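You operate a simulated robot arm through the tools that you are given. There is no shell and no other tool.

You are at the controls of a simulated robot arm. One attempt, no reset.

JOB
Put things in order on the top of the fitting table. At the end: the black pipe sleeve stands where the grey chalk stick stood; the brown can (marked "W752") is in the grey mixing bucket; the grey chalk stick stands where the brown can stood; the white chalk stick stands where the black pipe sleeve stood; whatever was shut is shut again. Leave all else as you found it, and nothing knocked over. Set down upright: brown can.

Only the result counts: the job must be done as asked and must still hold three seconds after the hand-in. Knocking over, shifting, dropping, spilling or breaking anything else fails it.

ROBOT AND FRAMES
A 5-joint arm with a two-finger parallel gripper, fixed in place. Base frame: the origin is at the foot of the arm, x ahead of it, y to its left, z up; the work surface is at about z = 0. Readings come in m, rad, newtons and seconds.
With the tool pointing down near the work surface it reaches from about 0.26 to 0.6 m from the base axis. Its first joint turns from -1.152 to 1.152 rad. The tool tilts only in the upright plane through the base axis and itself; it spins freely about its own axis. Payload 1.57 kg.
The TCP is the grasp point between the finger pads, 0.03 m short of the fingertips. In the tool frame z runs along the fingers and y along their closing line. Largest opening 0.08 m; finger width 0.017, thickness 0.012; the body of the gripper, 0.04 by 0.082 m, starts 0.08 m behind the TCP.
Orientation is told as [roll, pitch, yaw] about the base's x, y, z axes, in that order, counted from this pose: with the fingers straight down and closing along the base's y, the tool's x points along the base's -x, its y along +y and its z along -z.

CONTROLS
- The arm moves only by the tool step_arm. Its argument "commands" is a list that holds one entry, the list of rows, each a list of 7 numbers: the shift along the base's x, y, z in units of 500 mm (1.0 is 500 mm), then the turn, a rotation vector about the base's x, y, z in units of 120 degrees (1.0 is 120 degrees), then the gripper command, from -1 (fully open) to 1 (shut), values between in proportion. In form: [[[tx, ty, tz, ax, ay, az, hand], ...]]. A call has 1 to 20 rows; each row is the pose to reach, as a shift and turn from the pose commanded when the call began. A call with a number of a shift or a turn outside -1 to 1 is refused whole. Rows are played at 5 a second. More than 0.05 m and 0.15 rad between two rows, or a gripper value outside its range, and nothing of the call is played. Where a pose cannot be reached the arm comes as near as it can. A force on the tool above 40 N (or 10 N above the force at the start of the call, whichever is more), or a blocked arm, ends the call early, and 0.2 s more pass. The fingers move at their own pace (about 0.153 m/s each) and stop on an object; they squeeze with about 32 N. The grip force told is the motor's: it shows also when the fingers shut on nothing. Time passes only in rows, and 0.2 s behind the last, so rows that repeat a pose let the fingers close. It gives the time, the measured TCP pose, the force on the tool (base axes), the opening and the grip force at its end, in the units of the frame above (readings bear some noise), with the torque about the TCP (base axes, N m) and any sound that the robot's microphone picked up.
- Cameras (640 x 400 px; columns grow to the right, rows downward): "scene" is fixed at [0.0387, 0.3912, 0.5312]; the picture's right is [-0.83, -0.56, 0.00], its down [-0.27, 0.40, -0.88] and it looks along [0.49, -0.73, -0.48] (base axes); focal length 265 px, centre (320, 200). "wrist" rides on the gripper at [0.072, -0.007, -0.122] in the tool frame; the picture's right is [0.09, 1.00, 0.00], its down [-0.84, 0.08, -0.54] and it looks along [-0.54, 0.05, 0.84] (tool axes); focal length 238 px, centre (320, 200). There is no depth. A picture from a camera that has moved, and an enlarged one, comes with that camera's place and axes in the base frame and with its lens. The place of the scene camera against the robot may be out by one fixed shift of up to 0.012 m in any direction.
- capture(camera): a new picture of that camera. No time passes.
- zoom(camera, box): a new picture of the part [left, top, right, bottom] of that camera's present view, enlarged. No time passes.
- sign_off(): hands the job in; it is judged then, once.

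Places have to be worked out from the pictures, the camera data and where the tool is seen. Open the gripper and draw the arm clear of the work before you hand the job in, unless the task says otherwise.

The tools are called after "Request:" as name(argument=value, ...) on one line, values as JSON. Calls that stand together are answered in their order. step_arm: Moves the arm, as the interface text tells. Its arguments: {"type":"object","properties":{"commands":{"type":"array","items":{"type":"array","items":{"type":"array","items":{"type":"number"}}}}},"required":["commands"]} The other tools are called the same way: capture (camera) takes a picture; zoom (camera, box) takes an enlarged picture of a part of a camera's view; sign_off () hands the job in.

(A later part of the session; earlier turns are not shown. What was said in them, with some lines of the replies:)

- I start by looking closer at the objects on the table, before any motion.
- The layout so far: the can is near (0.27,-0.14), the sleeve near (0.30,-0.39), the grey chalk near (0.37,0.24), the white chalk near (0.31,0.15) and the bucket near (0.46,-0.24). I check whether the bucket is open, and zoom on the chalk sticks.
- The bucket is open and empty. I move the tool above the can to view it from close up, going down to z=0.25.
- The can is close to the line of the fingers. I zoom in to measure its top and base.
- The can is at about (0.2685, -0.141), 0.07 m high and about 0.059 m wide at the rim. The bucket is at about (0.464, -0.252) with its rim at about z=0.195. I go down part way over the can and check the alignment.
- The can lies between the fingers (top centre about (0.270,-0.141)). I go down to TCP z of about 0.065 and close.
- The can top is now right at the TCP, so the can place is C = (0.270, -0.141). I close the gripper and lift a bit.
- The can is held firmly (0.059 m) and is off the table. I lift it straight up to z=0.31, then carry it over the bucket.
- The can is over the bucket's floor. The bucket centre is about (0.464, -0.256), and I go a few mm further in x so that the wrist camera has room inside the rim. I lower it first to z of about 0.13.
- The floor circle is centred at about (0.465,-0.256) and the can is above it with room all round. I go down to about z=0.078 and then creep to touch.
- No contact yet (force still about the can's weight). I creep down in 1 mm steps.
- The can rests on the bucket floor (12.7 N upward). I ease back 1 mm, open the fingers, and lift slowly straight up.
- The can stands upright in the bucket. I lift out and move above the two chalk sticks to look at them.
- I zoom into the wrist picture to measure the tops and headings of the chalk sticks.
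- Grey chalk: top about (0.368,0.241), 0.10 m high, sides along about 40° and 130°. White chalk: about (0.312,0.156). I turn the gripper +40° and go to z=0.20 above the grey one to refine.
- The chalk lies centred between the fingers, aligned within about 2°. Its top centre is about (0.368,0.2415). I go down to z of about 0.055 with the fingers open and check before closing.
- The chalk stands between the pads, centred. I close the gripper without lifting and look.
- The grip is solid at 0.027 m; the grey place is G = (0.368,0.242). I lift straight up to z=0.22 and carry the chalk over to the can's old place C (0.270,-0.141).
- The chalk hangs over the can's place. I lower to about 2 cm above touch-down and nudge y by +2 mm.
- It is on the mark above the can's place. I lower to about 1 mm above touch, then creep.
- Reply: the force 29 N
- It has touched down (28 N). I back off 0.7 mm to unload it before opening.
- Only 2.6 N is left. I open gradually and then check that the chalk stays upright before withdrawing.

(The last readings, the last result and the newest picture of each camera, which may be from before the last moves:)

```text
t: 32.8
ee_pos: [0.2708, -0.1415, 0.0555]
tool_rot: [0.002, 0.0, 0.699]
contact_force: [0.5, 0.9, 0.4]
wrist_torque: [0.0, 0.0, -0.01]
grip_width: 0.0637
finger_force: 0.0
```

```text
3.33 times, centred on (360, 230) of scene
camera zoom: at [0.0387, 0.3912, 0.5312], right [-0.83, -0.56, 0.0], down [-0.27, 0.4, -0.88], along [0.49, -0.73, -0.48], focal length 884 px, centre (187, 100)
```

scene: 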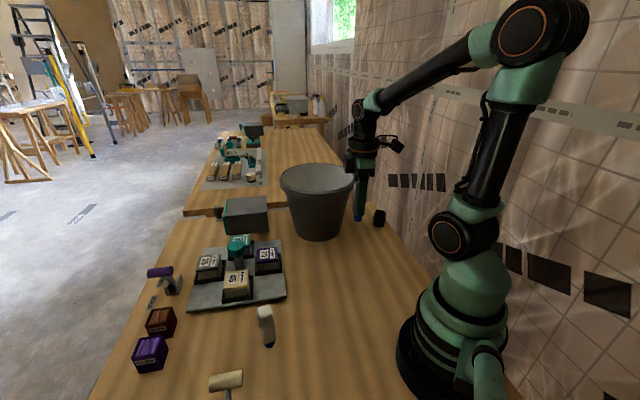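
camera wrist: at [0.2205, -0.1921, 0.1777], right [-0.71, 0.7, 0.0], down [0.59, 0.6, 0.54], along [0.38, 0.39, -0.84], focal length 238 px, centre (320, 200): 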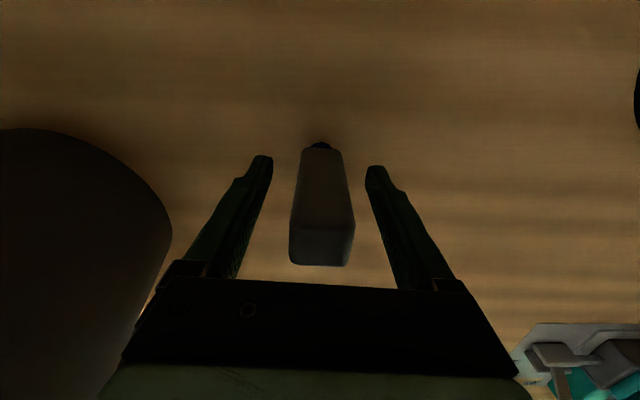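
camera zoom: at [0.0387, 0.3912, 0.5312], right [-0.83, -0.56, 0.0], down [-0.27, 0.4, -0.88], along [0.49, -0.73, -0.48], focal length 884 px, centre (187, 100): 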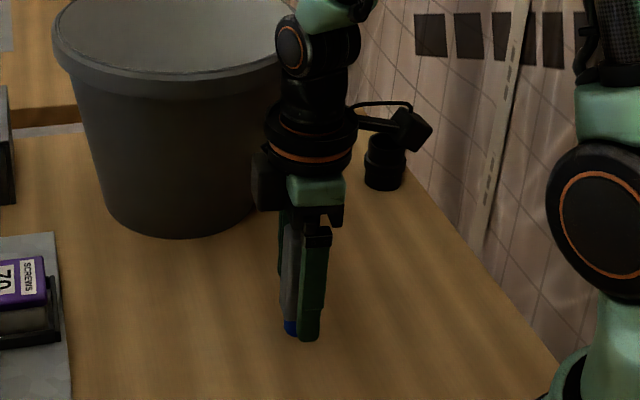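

The grey chalk stands free. I rise straight up, then go over to the sleeve with the yaw back to 0 for a look.

Request:
step_arm(commands=[[[0, 0, 0.02, 0, 0, 0, -0.6], [0, 0, 0.07, 0, 0, 0, -0.6], [0, 0, 0.12, 0, 0, 0, -0.6], [0, 0, 0.18, 0, 0, 0, -0.6], [0, 0, 0.24, 0, 0, 0, -1], [0, 0, 0.3, 0, 0, 0, -1], [0, 0, 0.36, 0, 0, 0, -1], [0, 0, 0.405, 0, 0, 0, -1], [0.008, -0.07, 0.405, 0, 0, -0.0476, -1], [0.015, -0.14, 0.405, 0, 0, -0.0952, -1], [0.023, -0.21, 0.405, 0, 0, -0.1428, -1], [0.031, -0.28, 0.405, 0, 0, -0.1905, -1], [0.039, -0.349, 0.405, 0, 0, -0.2381, -1], [0.046, -0.419, 0.405, 0, 0, -0.2857, -1], [0.054, -0.489, 0.405, 0, 0, -0.3333, -1], [0.054, -0.489, 0.405, 0, 0, -0.3333, -1]]])

Request:
capture(camera="wrist")

Request:
capture(camera="scene")

```text
t: 36.2
ee_pos: [0.2959, -0.3862, 0.2577]
tool_rot: [0.001, 0.0, 0.001]
contact_force: [-0.2, 0.2, 0.2]
wrist_torque: [0.01, 0.0, 0.02]
grip_width: 0.0801
finger_force: 0.1
```

```text
taken
camera wrist: at [0.2253, -0.3924, 0.38], right [-0.09, 1.0, 0.0], down [0.84, 0.08, 0.54], along [0.54, 0.05, -0.84], focal length 238 px, centre (320, 200)
```

wrist: 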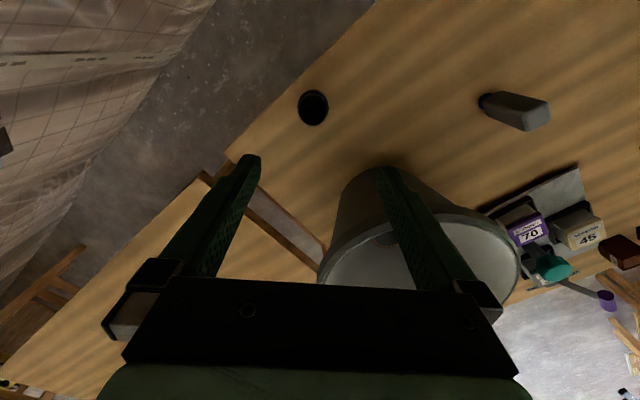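

```text
taken
```

scene: 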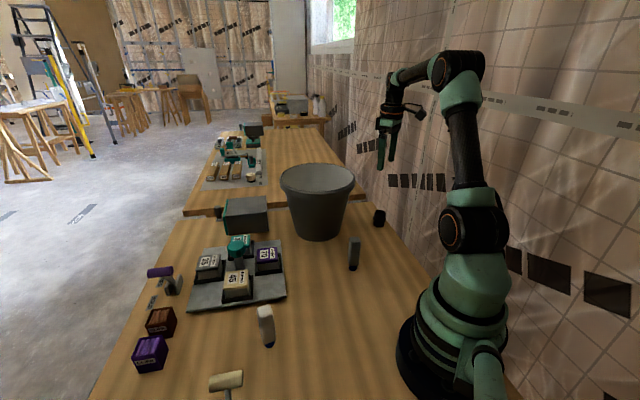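

The grey chalk stands upright at the can's old place. I zoom in on the sleeve.

Request:
zoom(camera="wrist", box=[265, 60, 365, 160])

Request:
zoom(camera="scene", box=[320, 180, 420, 280])

```text
4.00 times, centred on (315, 110) of wrist
camera zoom: at [0.2253, -0.3924, 0.38], right [-0.09, 1.0, 0.0], down [0.84, 0.08, 0.54], along [0.54, 0.05, -0.84], focal length 953 px, centre (340, 560)
```

zoom: 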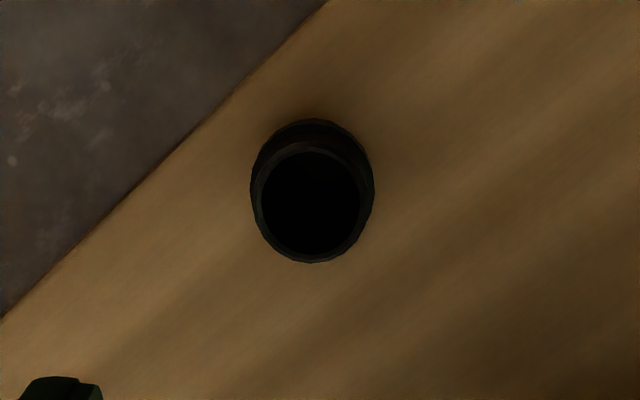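

```text
4.00 times, centred on (370, 230) of scene
camera zoom: at [0.0387, 0.3912, 0.5312], right [-0.83, -0.56, 0.0], down [-0.27, 0.4, -0.88], along [0.49, -0.73, -0.48], focal length 1061 px, centre (120, 80)
```

zoom: 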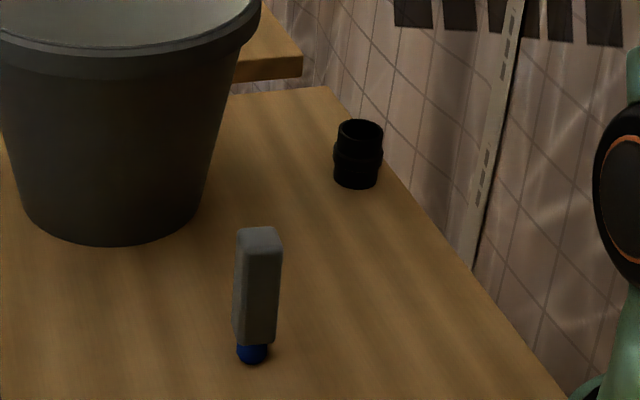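

The sleeve is about 0.05 m tall with a 0.043 m collar, at about (0.297,-0.3955). I turn to yaw -90° (camera on the +y side) and go down to z=0.15 above it.

Request:
step_arm(commands=[[[0, -0.002, -0.01, 0, 0, -0.0625, -1], [0, -0.004, -0.02, 0, 0, -0.125, -1], [0, -0.006, -0.04, 0, 0, -0.1875, -1], [0, -0.008, -0.06, 0, 0, -0.25, -1], [0, -0.01, -0.08, 0, 0, -0.3125, -1], [0.001, -0.012, -0.1, 0, 0, -0.375, -1], [0.001, -0.014, -0.12, 0, 0, -0.4375, -1], [0.001, -0.016, -0.14, 0, 0, -0.5, -1], [0.001, -0.018, -0.16, 0, 0, -0.5625, -1], [0.001, -0.02, -0.18, 0, 0, -0.625, -1], [0.001, -0.021, -0.2, 0, 0, -0.6875, -1], [0.001, -0.021, -0.216, 0, 0, -0.75, -1], [0.001, -0.021, -0.216, 0, 0, -0.75, -1]]])

Request:
capture(camera="wrist")

Request:
zoom(camera="wrist", box=[270, 60, 370, 160])

Request:
capture(camera="scene")

```text
t: 39.0
ee_pos: [0.2982, -0.3964, 0.1509]
tool_rot: [-0.001, 0.0, -1.573]
contact_force: [0.4, 0.5, -1.0]
wrist_torque: [0.03, 0.01, 0.0]
grip_width: 0.0801
finger_force: 0.1
```

```text
taken
camera wrist: at [0.2924, -0.3234, 0.2724], right [1.0, 0.09, 0.0], down [0.08, -0.84, 0.54], along [0.05, -0.54, -0.84], focal length 238 px, centre (320, 200)
```

wrist: 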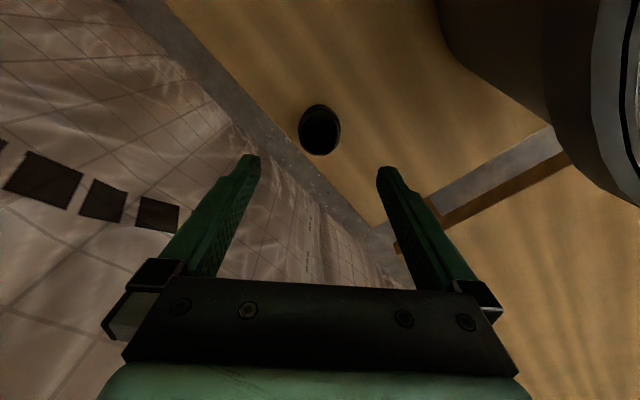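

```text
4.00 times, centred on (320, 110) of wrist
camera zoom: at [0.2924, -0.3234, 0.2724], right [1.0, 0.09, 0.0], down [0.08, -0.84, 0.54], along [0.05, -0.54, -0.84], focal length 953 px, centre (320, 560)
```

zoom: 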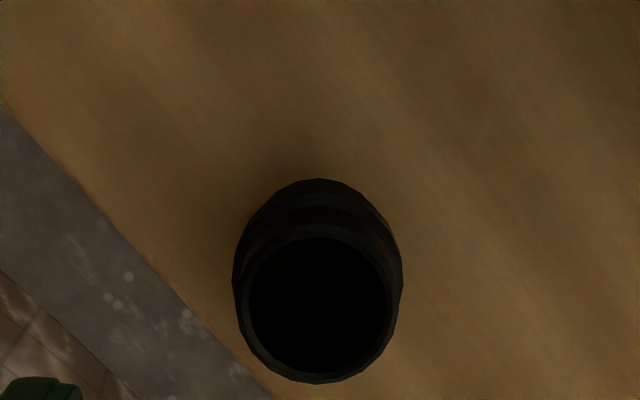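

```text
taken
```

scene: 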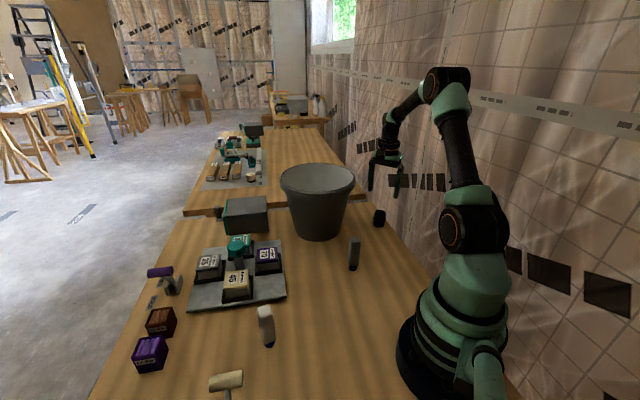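

The sleeve centre is about (0.298,-0.394), between the fingers. I go down to TCP z of about 0.042 (fingertips about 0.012) with the fingers open.

Request:
step_arm(commands=[[[0, 0.003, -0.05, 0, 0, 0, -1], [0, 0.003, -0.1, 0, 0, 0, -1], [0, 0.003, -0.15, 0, 0, 0, -1], [0, 0.003, -0.2, 0, 0, 0, -1], [0, 0.003, -0.217, 0, 0, 0, -1], [0, 0.003, -0.217, 0, 0, 0, -1]]])

Request:
capture(camera="wrist")

Request:
zoom(camera="scene", box=[320, 130, 440, 250])

```text
t: 40.4
ee_pos: [0.2971, -0.3935, 0.043]
tool_rot: [0.001, 0.001, -1.57]
contact_force: [-0.2, 0.1, -0.3]
wrist_torque: [0.03, 0.01, 0.01]
grip_width: 0.0801
finger_force: 0.1
```

```text
taken
camera wrist: at [0.2919, -0.3215, 0.1637], right [1.0, 0.09, 0.0], down [0.08, -0.84, 0.54], along [0.05, -0.54, -0.84], focal length 238 px, centre (320, 200)
```

wrist: 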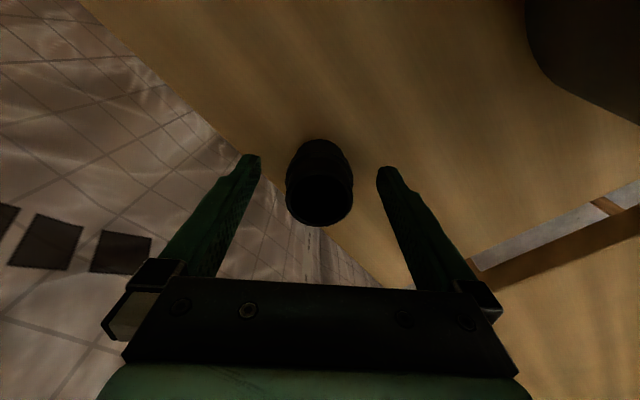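

```text
3.33 times, centred on (380, 190) of scene
camera zoom: at [0.0387, 0.3912, 0.5312], right [-0.83, -0.56, 0.0], down [-0.27, 0.4, -0.88], along [0.49, -0.73, -0.48], focal length 884 px, centre (120, 233)
```

zoom: 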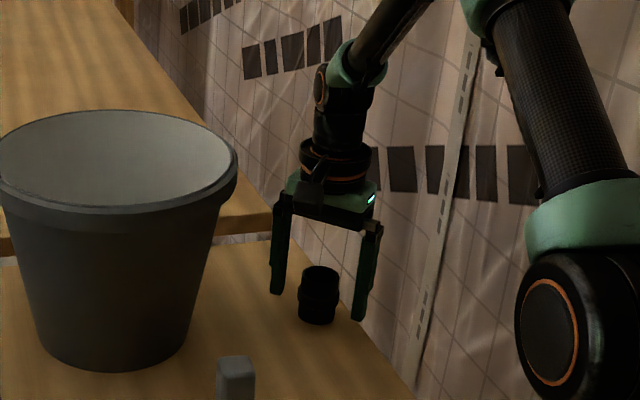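

The sleeve sits centred between the pads; place S = (0.298,-0.3935). I close and lift slightly.

Request:
step_arm(commands=[[[0.001, 0, 0, 0, 0, 0, -0.2], [0.001, 0, 0, 0, 0, 0, 1], [0.001, 0, 0, 0, 0, 0, 1], [0.001, 0, 0, 0, 0, 0, 1]]])

Request:
capture(camera="wrist")

```text
t: 41.4
ee_pos: [0.2981, -0.3933, 0.0421]
tool_rot: [0.0, 0.001, -1.568]
contact_force: [-0.3, 0.6, 0.2]
wrist_torque: [0.01, 0.01, 0.0]
grip_width: 0.0414
finger_force: 31.3
```

```text
taken
camera wrist: at [0.2926, -0.3219, 0.1639], right [1.0, 0.09, 0.0], down [0.08, -0.84, 0.54], along [0.05, -0.54, -0.84], focal length 238 px, centre (320, 200)
```

wrist: 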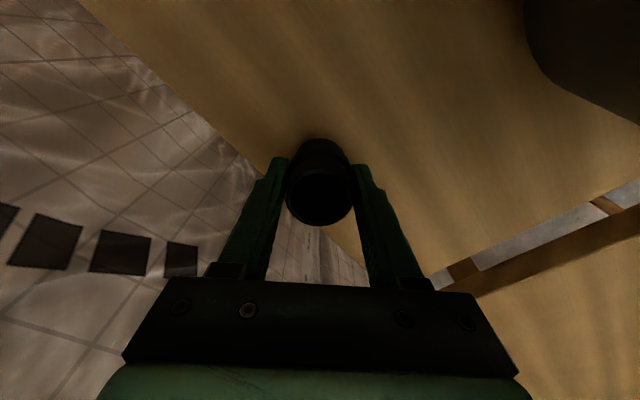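

The sleeve is gripped (0.041 m). I lift it to z=0.26 and start the carry toward the grey chalk's old place.

Request:
step_arm(commands=[[[0, 0, 0.02, 0, 0, 0, 1], [0, 0, 0.07, 0, 0, 0, 1], [0, 0, 0.13, 0, 0, 0, 1], [0, 0, 0.19, 0, 0, 0, 1], [0, 0, 0.25, 0, 0, 0, 1], [0, 0, 0.31, 0, 0, 0, 1], [0, 0, 0.37, 0, 0, 0, 1], [0, 0, 0.433, 0, 0, 0, 1], [0.008, 0.071, 0.433, 0, 0, 0, 1], [0.016, 0.142, 0.433, 0, 0, 0, 1], [0.023, 0.213, 0.433, 0, 0, 0, 1], [0.031, 0.284, 0.433, 0, 0, 0, 1], [0.039, 0.355, 0.433, 0, 0, 0, 1], [0.047, 0.426, 0.433, 0, 0, 0, 1], [0.055, 0.497, 0.433, 0, 0, 0, 1], [0.062, 0.568, 0.433, 0, 0, 0, 1], [0.07, 0.639, 0.433, 0, 0, 0, 1], [0.078, 0.71, 0.433, 0, 0, 0, 1]]])

Request:
capture(camera="scene")

```text
t: 45.2
ee_pos: [0.3385, -0.0383, 0.2574]
tool_rot: [-0.001, 0.0, -1.571]
contact_force: [-0.8, 0.4, -0.2]
wrist_torque: [-0.05, -0.02, 0.0]
grip_width: 0.0411
finger_force: 32.2
```

```text
taken
```

scene: 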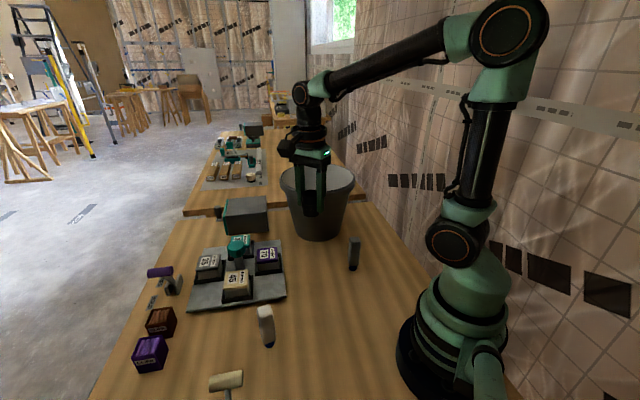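

The sleeve is held well and nothing has been disturbed. I go on to G at height 0.26, then lower to about 0.15 to look.

Request:
step_arm(commands=[[[0.008, 0.07, 0, 0, 0, 0, 1], [0.016, 0.14, 0, 0, 0, 0, 1], [0.023, 0.211, 0, 0, 0, 0, 1], [0.031, 0.281, 0, 0, 0, 0, 1], [0.039, 0.351, 0, 0, 0, 0, 1], [0.047, 0.421, 0, 0, 0, 0, 1], [0.054, 0.492, 0, 0, 0, 0, 1], [0.062, 0.562, 0, 0, 0, 0, 1], [0.062, 0.562, -0.05, 0, 0, 0, 1], [0.062, 0.562, -0.11, 0, 0, 0, 1], [0.062, 0.562, -0.17, 0, 0, 0, 1], [0.062, 0.562, -0.22, 0, 0, 0, 1], [0.062, 0.562, -0.22, 0, 0, 0, 1]]])

Request:
capture(camera="scene")

Request:
capture(camera="wrist")

Request:
zoom(camera="scene", box=[140, 220, 300, 400])

```text
t: 48.0
ee_pos: [0.3692, 0.2443, 0.1477]
tool_rot: [0.0, 0.001, -1.569]
contact_force: [0.4, 0.6, 0.3]
wrist_torque: [-0.01, 0.02, -0.02]
grip_width: 0.0409
finger_force: 31.6
```

```text
taken
```

scene: 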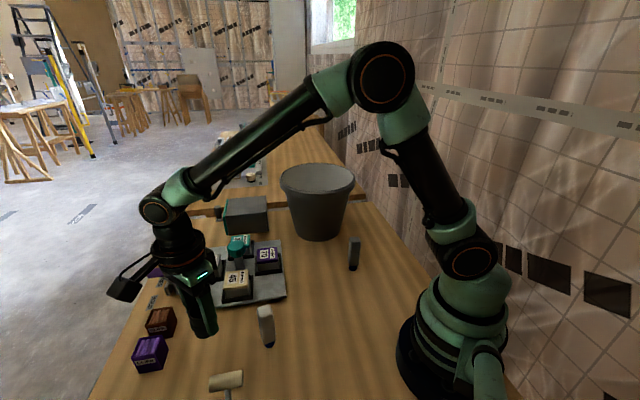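

```text
taken
camera wrist: at [0.3635, 0.3162, 0.2689], right [1.0, 0.09, 0.0], down [0.08, -0.84, 0.54], along [0.05, -0.54, -0.84], focal length 238 px, centre (320, 200)
```

wrist: 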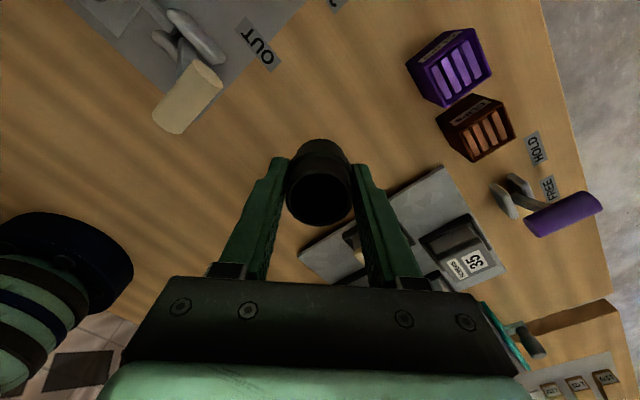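

```text
2.22 times, centred on (220, 310) of scene
camera zoom: at [0.0387, 0.3912, 0.5312], right [-0.83, -0.56, 0.0], down [-0.27, 0.4, -0.88], along [0.49, -0.73, -0.48], focal length 589 px, centre (542, -44)
```

zoom: 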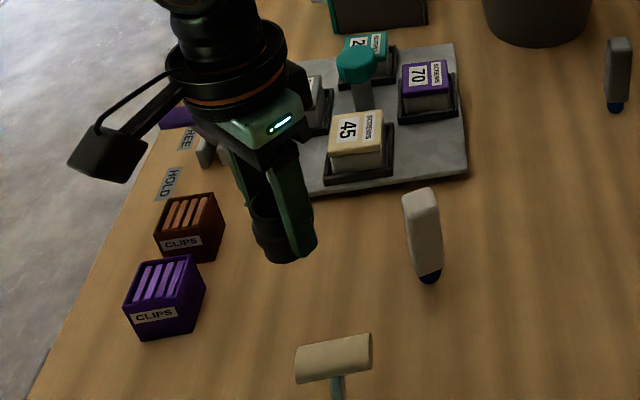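

The beige handle and the clip boxes are well clear. I lower the sleeve to about 2–3 mm above the table.

Request:
step_arm(commands=[[[0, 0, -0.05, 0, 0, 0, 1], [0, 0, -0.1, 0, 0, 0, 1], [0, 0, -0.15, 0, 0, 0, 1], [0, 0, -0.19, 0, 0, 0, 1], [0, 0, -0.208, 0, 0, 0, 1], [0, 0, -0.208, 0, 0, 0, 1]]])

Request:
zoom(camera="scene", box=[140, 220, 300, 400])

```text
t: 49.4
ee_pos: [0.3681, 0.2428, 0.0422]
tool_rot: [-0.001, -0.001, -1.568]
contact_force: [0.5, -1.0, -0.8]
wrist_torque: [0.01, -0.02, 0.04]
grip_width: 0.0404
finger_force: 32.1
```

```text
2.22 times, centred on (220, 310) of scene
camera zoom: at [0.0387, 0.3912, 0.5312], right [-0.83, -0.56, 0.0], down [-0.27, 0.4, -0.88], along [0.49, -0.73, -0.48], focal length 589 px, centre (542, -44)
```

zoom: 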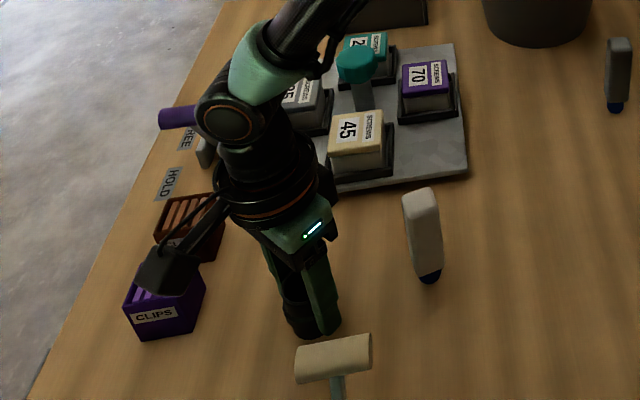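

The grip width has dropped a little (0.0414 to 0.0404), so I check how the sleeve sits in the grip before setting it down.

Request:
zoom(camera="wrist", box=[240, 110, 400, 240])

Request:
zoom(camera="scene", box=[190, 310, 250, 380])

```text
3.08 times, centred on (320, 175) of wrist
camera zoom: at [0.3627, 0.3152, 0.1643], right [1.0, 0.09, 0.0], down [0.08, -0.84, 0.54], along [0.05, -0.54, -0.84], focal length 733 px, centre (320, 277)
```

zoom: 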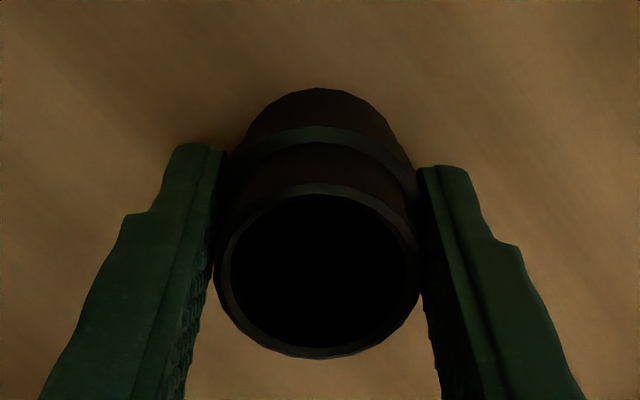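

```text
5.71 times, centred on (220, 345) of scene
camera zoom: at [0.0387, 0.3912, 0.5312], right [-0.83, -0.56, 0.0], down [-0.27, 0.4, -0.88], along [0.49, -0.73, -0.48], focal length 1515 px, centre (891, -629)
```

zoom: 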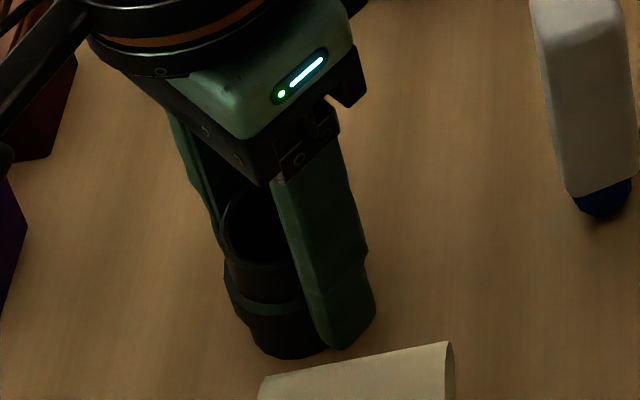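

The sleeve sits square in the grip. I creep down to touch.

Request:
step_arm(commands=[[[0, 0, -0.002, 0, 0, 0, 1], [0, 0, -0.002, 0, 0, 0, 1]]])

Request:
step_arm(commands=[[[0, 0, -0.002, 0, 0, 0, 1], [0, 0, -0.002, 0, 0, 0, 1]]])

```text
t: 50.0
ee_pos: [0.3674, 0.2421, 0.043]
tool_rot: [0.0, -0.002, -1.568]
contact_force: [0.3, 0.7, 0.0]
wrist_torque: [-0.01, -0.02, -0.02]
grip_width: 0.04
finger_force: 32.4
```

```text
t: 50.6
ee_pos: [0.3685, 0.2431, 0.0421]
tool_rot: [0.0, 0.0, -1.57]
contact_force: [-0.7, 0.8, 4.0]
wrist_torque: [0.04, 0.07, -0.05]
grip_width: 0.0403
finger_force: 31.6
```

Light touch-down (4 N). I open the fingers gradually.

Request:
step_arm(commands=[[[0, 0, 0, 0, 0, 0, -0.1], [0, 0, 0, 0, 0, 0, -0.3], [0, 0, 0, 0, 0, 0, -0.7], [0, 0, 0, 0, 0, 0, -0.7]]])

Request:
capture(camera="wrist")

Request:
zoom(camera="scene", box=[140, 220, 300, 400])

```text
t: 51.6
ee_pos: [0.3681, 0.2425, 0.0416]
tool_rot: [0.0, 0.0, -1.568]
contact_force: [-0.2, 0.7, -0.3]
wrist_torque: [-0.02, 0.03, 0.0]
grip_width: 0.0681
finger_force: 0.1
```

```text
taken
camera wrist: at [0.3625, 0.3145, 0.1635], right [1.0, 0.09, 0.0], down [0.08, -0.84, 0.54], along [0.05, -0.54, -0.84], focal length 238 px, centre (320, 200)
```

wrist: 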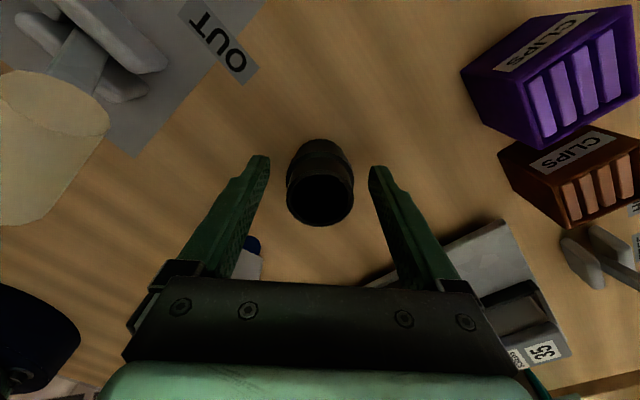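

```text
2.22 times, centred on (220, 310) of scene
camera zoom: at [0.0387, 0.3912, 0.5312], right [-0.83, -0.56, 0.0], down [-0.27, 0.4, -0.88], along [0.49, -0.73, -0.48], focal length 589 px, centre (542, -44)
```

zoom: 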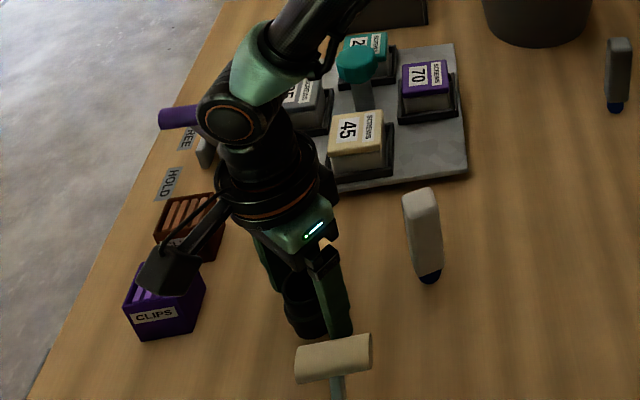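

The sleeve stands at G. I rise straight up, then go above the white chalk and turn -33° so that the fingers line up with its sides.

Request:
step_arm(commands=[[[0, 0, 0.02, 0, 0, 0, -0.7], [0, 0, 0.07, 0, 0, 0, -0.7], [0, 0, 0.13, 0, 0, 0, -0.7], [0, 0, 0.19, 0, 0, 0, -1], [0, 0, 0.25, 0, 0, 0, -1], [0, 0, 0.31, 0, 0, 0, -1], [0, 0, 0.352, 0, 0, 0, -1], [-0.022, -0.034, 0.352, 0, 0, -0.055, -1], [-0.045, -0.069, 0.352, 0, 0, -0.11, -1], [-0.067, -0.103, 0.352, 0, 0, -0.165, -1], [-0.09, -0.138, 0.345, 0, 0, -0.22, -1], [-0.112, -0.172, 0.33, 0, 0, -0.275, -1], [-0.112, -0.172, 0.312, 0, 0, -0.275, -1], [-0.112, -0.172, 0.312, 0, 0, -0.275, -1]]])

Request:
capture(camera="wrist")

Request:
zoom(camera="wrist", box=[270, 80, 370, 180])

Request:
capture(camera="scene")

```text
t: 54.6
ee_pos: [0.311, 0.1551, 0.1982]
tool_rot: [0.0, 0.001, -2.148]
contact_force: [0.7, -0.2, -0.7]
wrist_torque: [0.0, -0.03, 0.01]
grip_width: 0.0798
finger_force: 0.0
```

```text
taken
camera wrist: at [0.3458, 0.2193, 0.32], right [0.89, -0.47, 0.0], down [-0.39, -0.74, 0.54], along [-0.25, -0.48, -0.84], focal length 238 px, centre (320, 200)
```

wrist: 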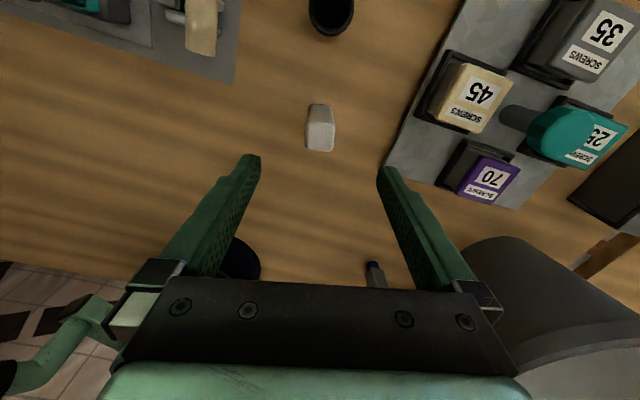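

```text
4.00 times, centred on (320, 130) of wrist
camera zoom: at [0.3458, 0.2193, 0.32], right [0.89, -0.47, 0.0], down [-0.39, -0.74, 0.54], along [-0.25, -0.48, -0.84], focal length 953 px, centre (320, 480)
```

zoom: 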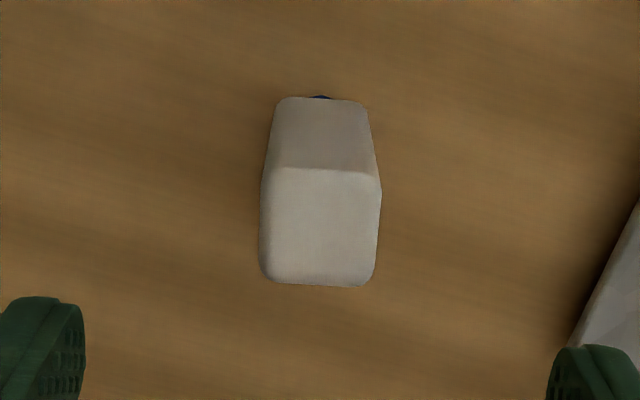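

```text
taken
```

scene: 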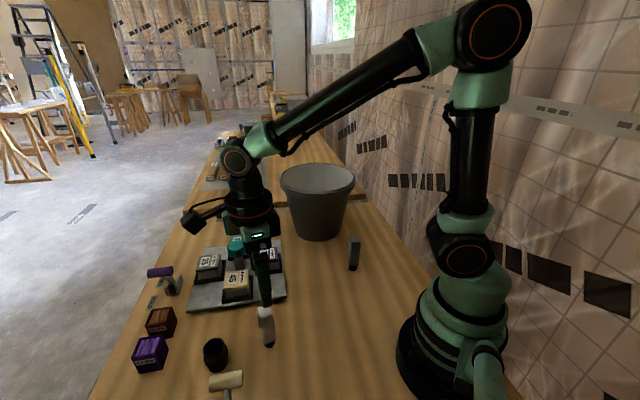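

The white chalk is centred and aligned within about 2° (top about (0.3125,0.1555)). I lower to z of about 0.056 with the fingers open.

Request:
step_arm(commands=[[[0.001, -0.001, -0.06, 0, 0, 0, -1], [0.001, -0.001, -0.12, 0, 0, 0, -1], [0.001, -0.001, -0.18, 0, 0, 0, -1], [0.001, -0.001, -0.24, 0, 0, 0, -1], [0.001, -0.001, -0.285, 0, 0, 0, -1], [0.001, -0.001, -0.285, 0, 0, 0, -1]]])

Request:
capture(camera="wrist")

Request:
zoom(camera="scene", box=[140, 220, 320, 400])

```text
t: 56.0
ee_pos: [0.3128, 0.1544, 0.0541]
tool_rot: [0.0, 0.002, -2.145]
contact_force: [0.0, 0.2, -0.3]
wrist_torque: [0.0, 0.01, 0.0]
grip_width: 0.0802
finger_force: 0.0
```

```text
taken
camera wrist: at [0.3476, 0.2182, 0.1767], right [0.89, -0.46, 0.0], down [-0.39, -0.74, 0.54], along [-0.25, -0.48, -0.84], focal length 238 px, centre (320, 200)
```

wrist: 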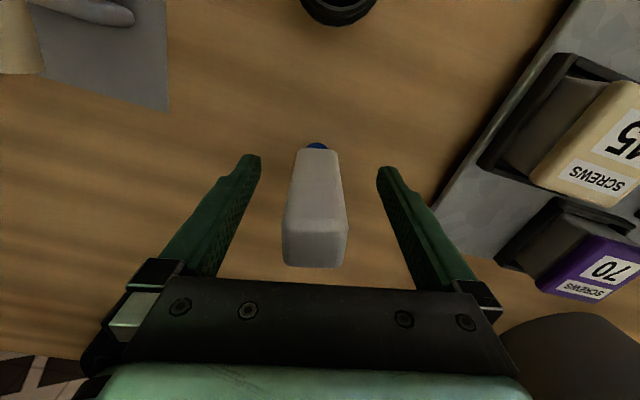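

```text
2.22 times, centred on (230, 310) of scene
camera zoom: at [0.0387, 0.3912, 0.5312], right [-0.83, -0.56, 0.0], down [-0.27, 0.4, -0.88], along [0.49, -0.73, -0.48], focal length 589 px, centre (520, -44)
```

zoom: 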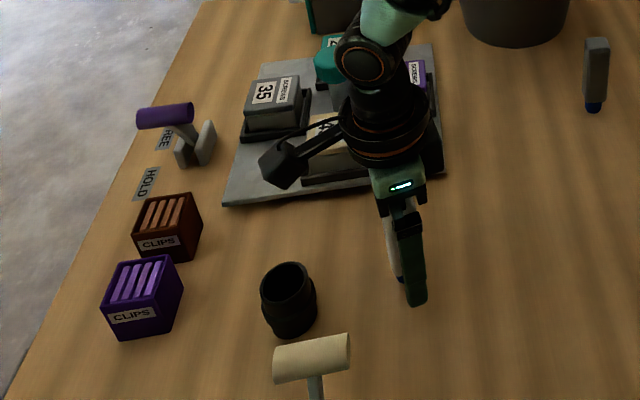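

The chalk is about 2 mm left of the middle, so I shift by that before closing.

Request:
step_arm(commands=[[[-0.0032, 0.0017, 0, 0, 0, 0, -1], [-0.0032, 0.0017, 0.002, 0, 0, 0, -1], [-0.0032, 0.0017, 0.002, 0, 0, 0, 0], [-0.0032, 0.0017, 0.002, 0, 0, 0, 1], [-0.0032, 0.0017, 0.002, 0, 0, 0, 1], [-0.0032, 0.0017, 0.002, 0, 0, 0, 1]]])

Request:
capture(camera="wrist")

```text
t: 57.4
ee_pos: [0.3109, 0.1554, 0.0573]
tool_rot: [-0.001, 0.002, -2.144]
contact_force: [-0.1, 0.1, -0.5]
wrist_torque: [0.02, 0.0, 0.01]
grip_width: 0.0276
finger_force: 32.0
```

```text
taken
camera wrist: at [0.3459, 0.2195, 0.1787], right [0.89, -0.46, 0.0], down [-0.39, -0.74, 0.54], along [-0.25, -0.48, -0.84], focal length 238 px, centre (320, 200)
```

wrist: 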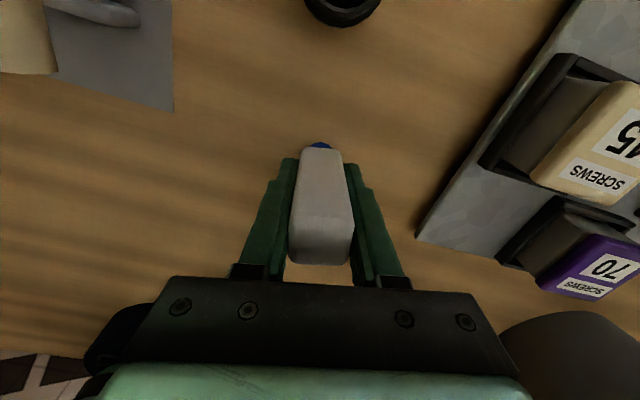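

The white chalk is gripped (0.0276 m) and the base hangs straight. I lift it to z=0.26 and start carrying it toward S, turning back to yaw -90° on the way.

Request:
step_arm(commands=[[[0, 0, 0.03, 0, 0, 0, 1], [0, 0, 0.09, 0, 0, 0, 1], [0, 0, 0.15, 0, 0, 0, 1], [0, 0, 0.21, 0, 0, 0, 1], [0, 0, 0.27, 0, 0, 0, 1], [0, 0, 0.33, 0, 0, 0, 1], [0, 0, 0.403, 0, 0, 0, 1], [-0.002, -0.07, 0.403, 0, 0, 0.0275, 1], [-0.003, -0.14, 0.403, 0, 0, 0.055, 1], [-0.005, -0.21, 0.403, 0, 0, 0.0825, 1], [-0.007, -0.28, 0.403, 0, 0, 0.11, 1], [-0.009, -0.35, 0.403, 0, 0, 0.1375, 1], [-0.01, -0.42, 0.403, 0, 0, 0.165, 1], [-0.012, -0.49, 0.403, 0, 0, 0.1925, 1], [-0.014, -0.56, 0.403, 0, 0, 0.22, 1], [-0.015, -0.63, 0.403, 0, 0, 0.2475, 1], [-0.017, -0.7, 0.403, 0, 0, 0.275, 1]]])

Request:
capture(camera="scene")

```text
t: 61.0
ee_pos: [0.3017, -0.1963, 0.2581]
tool_rot: [0.0, 0.0, -1.569]
contact_force: [0.0, 0.3, -1.1]
wrist_torque: [0.04, -0.01, 0.03]
grip_width: 0.0277
finger_force: 32.0
```

```text
taken
```

scene: 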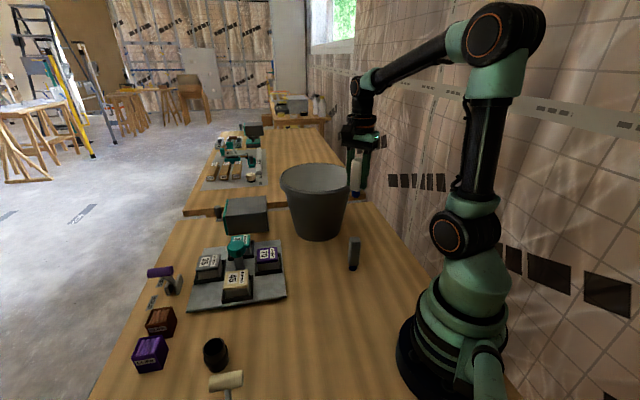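

All good so far. I finish the carry to S and lower to about 2 cm above the table.

Request:
step_arm(commands=[[[-0.001, -0.067, 0, 0, 0, 0, 1], [-0.003, -0.133, 0, 0, 0, 0, 1], [-0.004, -0.2, 0, 0, 0, 0, 1], [-0.006, -0.267, 0, 0, 0, 0, 1], [-0.008, -0.333, 0, 0, 0, 0, 1], [-0.009, -0.4, 0, 0, 0, 0, 1], [-0.009, -0.4, -0.05, 0, 0, 0, 1], [-0.009, -0.4, -0.11, 0, 0, 0, 1], [-0.009, -0.4, -0.17, 0, 0, 0, 1], [-0.009, -0.4, -0.23, 0, 0, 0, 1], [-0.009, -0.4, -0.29, 0, 0, 0, 1], [-0.009, -0.4, -0.34, 0, 0, 0, 1], [-0.009, -0.4, -0.36, 0, 0, 0, 1], [-0.009, -0.4, -0.36, 0, 0, 0, 1]]])

Request:
capture(camera="wrist")

Request:
zoom(camera="scene", box=[320, 130, 440, 250])

```text
t: 64.0
ee_pos: [0.298, -0.3942, 0.0787]
tool_rot: [-0.001, 0.0, -1.569]
contact_force: [0.3, 0.0, -0.7]
wrist_torque: [0.0, 0.0, 0.0]
grip_width: 0.0275
finger_force: 32.4
```

```text
taken
camera wrist: at [0.2926, -0.3219, 0.2004], right [1.0, 0.09, 0.0], down [0.08, -0.84, 0.54], along [0.05, -0.54, -0.84], focal length 238 px, centre (320, 200)
```

wrist: 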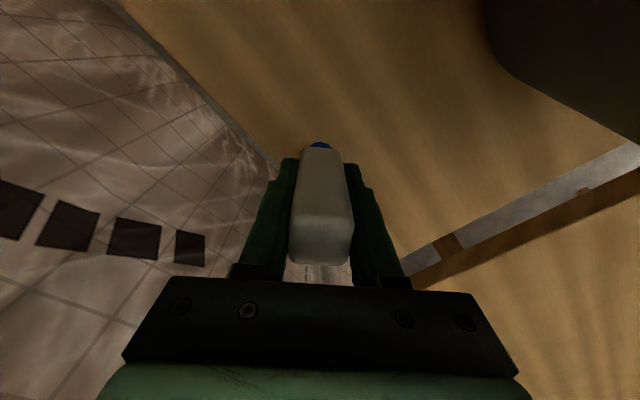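

```text
3.33 times, centred on (380, 190) of scene
camera zoom: at [0.0387, 0.3912, 0.5312], right [-0.83, -0.56, 0.0], down [-0.27, 0.4, -0.88], along [0.49, -0.73, -0.48], focal length 884 px, centre (120, 233)
```

zoom: 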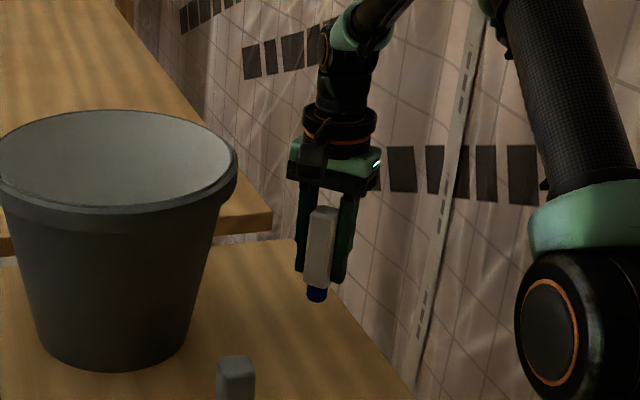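

It is right above the sleeve's old spot. I lower to about half a millimetre above touch, then creep.

Request:
step_arm(commands=[[[0, 0, -0.015, 0, 0, 0, 1], [0, 0, -0.03, 0, 0, 0, 1], [0, 0, -0.039, 0, 0, 0, 1], [0, 0, -0.0415, 0, 0, 0, 1], [0, 0, -0.0415, 0, 0, 0, 1]]])

Request:
step_arm(commands=[[[0, 0, -0.001, 0, 0, 0, 1], [0, 0, -0.001, 0, 0, 0, 1]]])

Request:
step_arm(commands=[[[0, 0, -0.0008, 0, 0, 0, 1], [0, 0, -0.0008, 0, 0, 0, 1]]])

```text
t: 65.2
ee_pos: [0.2976, -0.394, 0.0577]
tool_rot: [0.0, 0.0, -1.572]
contact_force: [0.5, 0.6, -0.1]
wrist_torque: [-0.01, -0.04, -0.01]
grip_width: 0.0275
finger_force: 32.0
```

```text
t: 65.8
ee_pos: [0.2982, -0.3949, 0.0575]
tool_rot: [-0.001, 0.001, -1.568]
contact_force: [0.3, 0.6, -0.7]
wrist_torque: [0.0, 0.01, 0.0]
grip_width: 0.0272
finger_force: 31.8
```

```text
t: 66.4
ee_pos: [0.2976, -0.3935, 0.0567]
tool_rot: [0.0, 0.0, -1.567]
contact_force: [0.3, 0.2, -1.0]
wrist_torque: [0.01, 0.03, 0.0]
grip_width: 0.0274
finger_force: 31.9
```

Still hanging free (about -1 N); I creep down further in 0.4 mm steps.

Request:
step_arm(commands=[[[0, 0, -0.0008, 0, 0, 0, 1], [0, 0, -0.0008, 0, 0, 0, 1]]])

Request:
step_arm(commands=[[[0, 0, -0.0006, 0, 0, 0, 1], [0, 0, -0.0006, 0, 0, 0, 1]]])

```text
t: 67.0
ee_pos: [0.2972, -0.394, 0.0573]
tool_rot: [-0.001, 0.0, -1.569]
contact_force: [-2.5, 1.9, 5.9]
wrist_torque: [0.1, 0.11, -0.01]
grip_width: 0.0274
finger_force: 32.5
```

```text
t: 67.6
ee_pos: [0.2979, -0.3958, 0.0562]
tool_rot: [-0.001, 0.0, -1.569]
contact_force: [-2.2, 4.2, 12.5]
wrist_torque: [0.22, 0.13, 0.04]
grip_width: 0.0274
finger_force: 31.2
```

It touches (12.5 N). I ease back 0.3 mm and open gradually.

Request:
step_arm(commands=[[[0, 0, 0.0007, 0, 0, 0, 1], [0, 0, 0.0007, 0, 0, 0, 1], [0, 0, 0.0007, 0, 0, 0, 0.28], [0, 0, 0.0007, 0, 0, 0, 0.2], [0, 0, 0.0007, 0, 0, 0, 0.0], [0, 0, 0.0007, 0, 0, 0, -0.6], [0, 0, 0.0007, 0, 0, 0, -0.6]]])

Request:
capture(camera="wrist")

Request:
zoom(camera="scene", box=[320, 130, 440, 250])

```text
t: 69.2
ee_pos: [0.2973, -0.3941, 0.0574]
tool_rot: [0.0, -0.001, -1.569]
contact_force: [0.8, -0.2, -0.7]
wrist_torque: [-0.01, 0.04, 0.03]
grip_width: 0.064
finger_force: 0.1
```

```text
taken
camera wrist: at [0.292, -0.3222, 0.1782], right [1.0, 0.09, 0.0], down [0.08, -0.84, 0.54], along [0.05, -0.54, -0.84], focal length 238 px, centre (320, 200)
```

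wrist: 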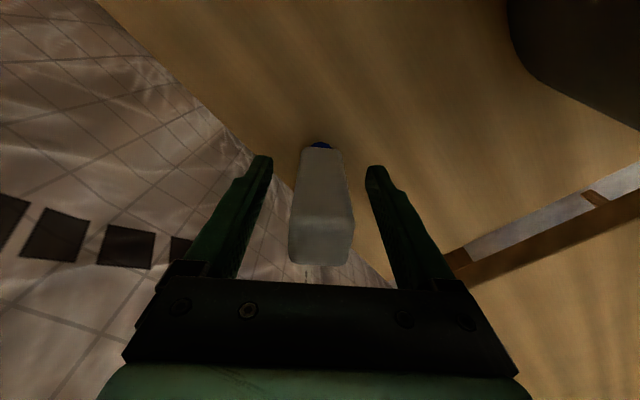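

```text
3.33 times, centred on (380, 190) of scene
camera zoom: at [0.0387, 0.3912, 0.5312], right [-0.83, -0.56, 0.0], down [-0.27, 0.4, -0.88], along [0.49, -0.73, -0.48], focal length 884 px, centre (120, 233)
```

zoom: 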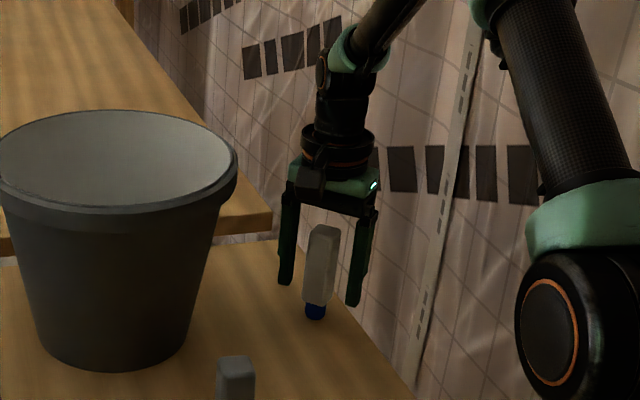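

The white chalk stands free at S. I rise straight up, and then check all the places.

Request:
step_arm(commands=[[[0, 0, 0.02, 0, 0, 0, -0.6], [0, 0, 0.07, 0, 0, 0, -0.6], [0, 0, 0.12, 0, 0, 0, -0.6], [0, 0, 0.18, 0, 0, 0, -0.6], [0, 0, 0.24, 0, 0, 0, -1], [0, 0, 0.3, 0, 0, 0, -1], [0, 0, 0.36, 0, 0, 0, -1], [0, 0, 0.42, 0, 0, 0, -1], [0, 0, 0.48, 0, 0, 0, -1], [0, 0, 0.48, 0, 0, 0, -1]]])

Request:
capture(camera="wrist")

Request:
capture(camera="scene")

Request:
zoom(camera="scene", box=[300, 170, 420, 290])

```text
t: 71.4
ee_pos: [0.2977, -0.3928, 0.2966]
tool_rot: [0.001, 0.002, -1.569]
contact_force: [0.6, -0.2, -0.5]
wrist_torque: [-0.02, 0.01, 0.0]
grip_width: 0.08
finger_force: 0.0
```

```text
taken
camera wrist: at [0.2921, -0.3205, 0.4178], right [1.0, 0.09, 0.0], down [0.08, -0.84, 0.54], along [0.05, -0.54, -0.84], focal length 238 px, centre (320, 200)
```

wrist: 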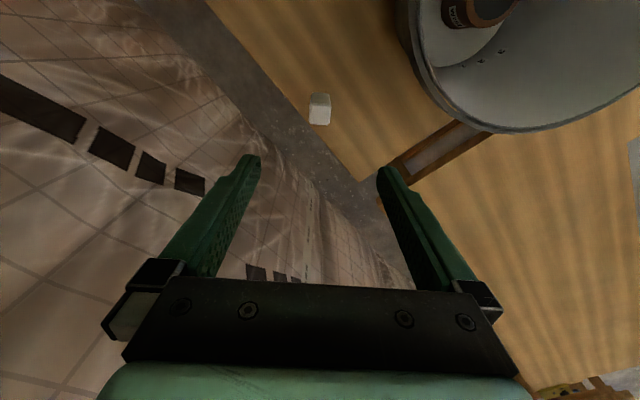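

```text
taken
```

scene: 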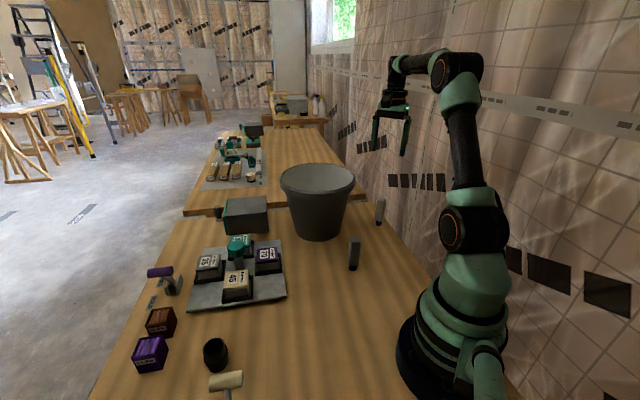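

```text
3.33 times, centred on (360, 230) of scene
camera zoom: at [0.0387, 0.3912, 0.5312], right [-0.83, -0.56, 0.0], down [-0.27, 0.4, -0.88], along [0.49, -0.73, -0.48], focal length 884 px, centre (187, 100)
```

zoom: 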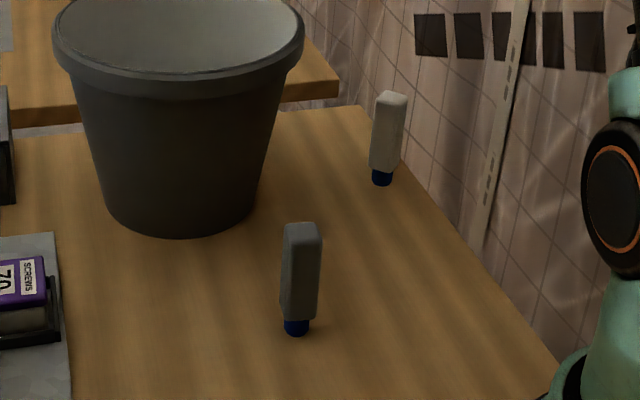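

All four objects stand in their places, and the can is upright in the bucket. I draw the arm back to about the start pose, high and clear, with a final look.

Request:
step_arm(commands=[[[0, 0, 0.06, 0, 0, 0, -1], [0, 0, 0.13, 0, 0, 0, -1], [0, 0, 0.2, 0, 0, 0, -1], [0.011, 0.054, 0.2, 0, 0, 0.0625, -1], [0.022, 0.109, 0.2, 0, 0, 0.125, -1], [0.033, 0.163, 0.2, 0, 0, 0.1875, -1], [0.044, 0.217, 0.2, 0, 0, 0.25, -1], [0.055, 0.272, 0.2, 0, 0, 0.3125, -1], [0.066, 0.326, 0.2, 0, 0, 0.375, -1], [0.077, 0.38, 0.2, 0, 0, 0.4375, -1], [0.088, 0.435, 0.2, 0, 0, 0.5, -1], [0.099, 0.489, 0.2, 0, 0, 0.5625, -1], [0.11, 0.543, 0.2, 0, 0, 0.625, -1], [0.121, 0.598, 0.2, 0, 0, 0.6875, -1], [0.132, 0.652, 0.2, 0, 0, 0.75, -1], [0.132, 0.652, 0.2, 0, 0, 0.75, -1]]])

Request:
capture(camera="wrist")

Request:
capture(camera="scene")

Request:
zoom(camera="wrist", box=[90, 70, 290, 240])

Request:
zoom(camera="scene", box=[120, 220, 320, 400])

```text
t: 74.8
ee_pos: [0.3633, -0.0669, 0.3961]
tool_rot: [0.001, 0.0, 0.004]
contact_force: [0.3, 0.0, 0.1]
wrist_torque: [-0.02, 0.02, 0.01]
grip_width: 0.0799
finger_force: 0.0
```

```text
taken
camera wrist: at [0.2924, -0.073, 0.5179], right [-0.09, 1.0, 0.0], down [0.84, 0.08, 0.54], along [0.54, 0.05, -0.84], focal length 238 px, centre (320, 200)
```

wrist: 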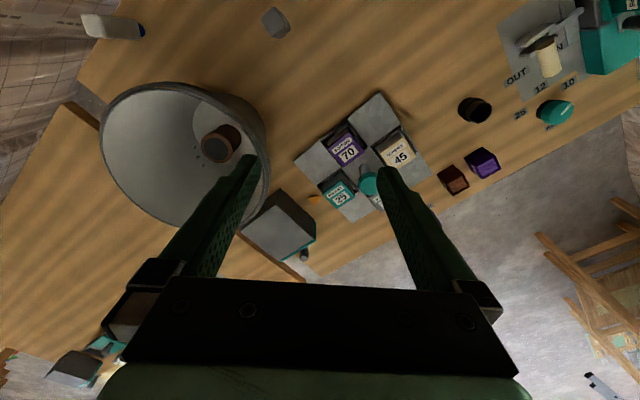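

```text
taken
```

scene: 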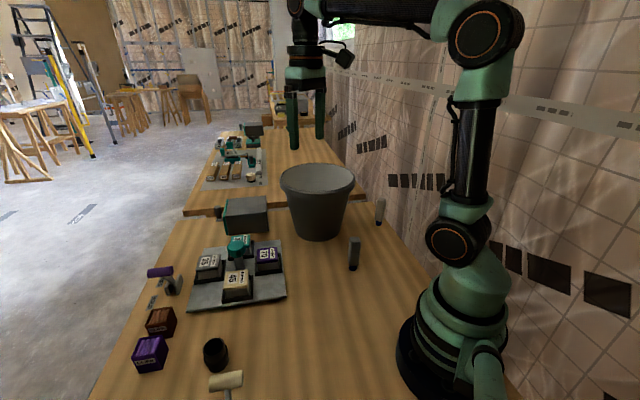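

```text
2.35 times, centred on (190, 155) of wrist
camera zoom: at [0.2924, -0.073, 0.5179], right [-0.09, 1.0, 0.0], down [0.84, 0.08, 0.54], along [0.54, 0.05, -0.84], focal length 561 px, centre (626, 306)
```

zoom: 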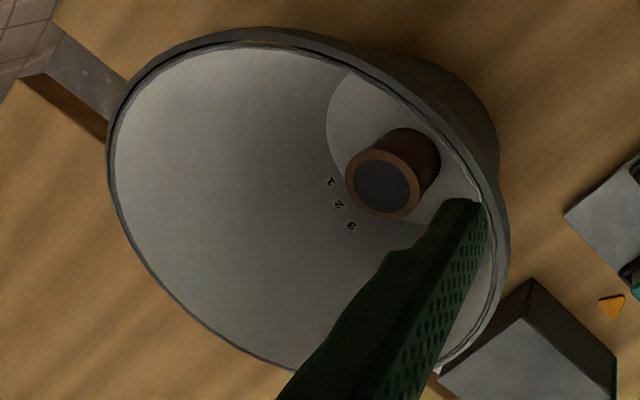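

```text
2.22 times, centred on (220, 310) of scene
camera zoom: at [0.0387, 0.3912, 0.5312], right [-0.83, -0.56, 0.0], down [-0.27, 0.4, -0.88], along [0.49, -0.73, -0.48], focal length 589 px, centre (542, -44)
```

zoom: 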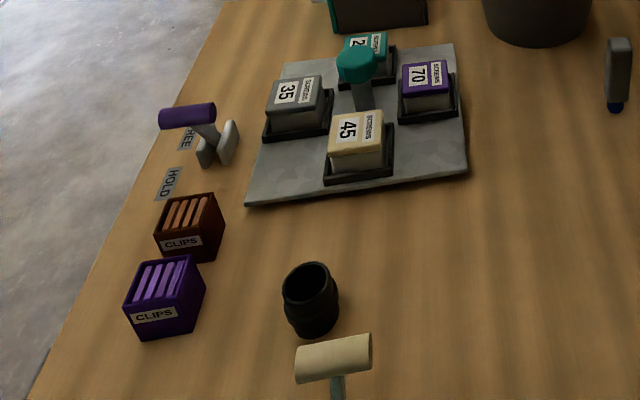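

The can is upright in the bucket, and the bucket has not moved. The grey chalk is at the can's place, the sleeve at the grey chalk's place and the white chalk at the sleeve's place. Everything else is unchanged and nothing was opened. The arm is clear with the gripper open, so I hand the job in.

Request:
sign_off()

```text
The job is handed in.
```

The job is done and handed in. My last pictures, taken just before the hand-in, showed everything standing; I could not look again afterwards.

- **Brown can:** it stands upright on the floor of the grey mixing bucket. The bucket did not move. I could read only the "W" of its mark, but it was the only brown can on the table.
- **Grey chalk stick:** it stands where the brown can stood, at about (0.270, -0.141).
- **Black pipe sleeve:** it stands where the grey chalk stick stood, at about (0.368, 0.242).
- **White chalk stick:** it stands where the black pipe sleeve stood, at about (0.298, -0.394).

By the arm's readings and the pictures, each piece is within a few millimetres of its mark. I opened nothing, so there was nothing to shut again. I saw no change in anything else on the table. The gripper is open and the arm is back near its start pose, clear of the work.
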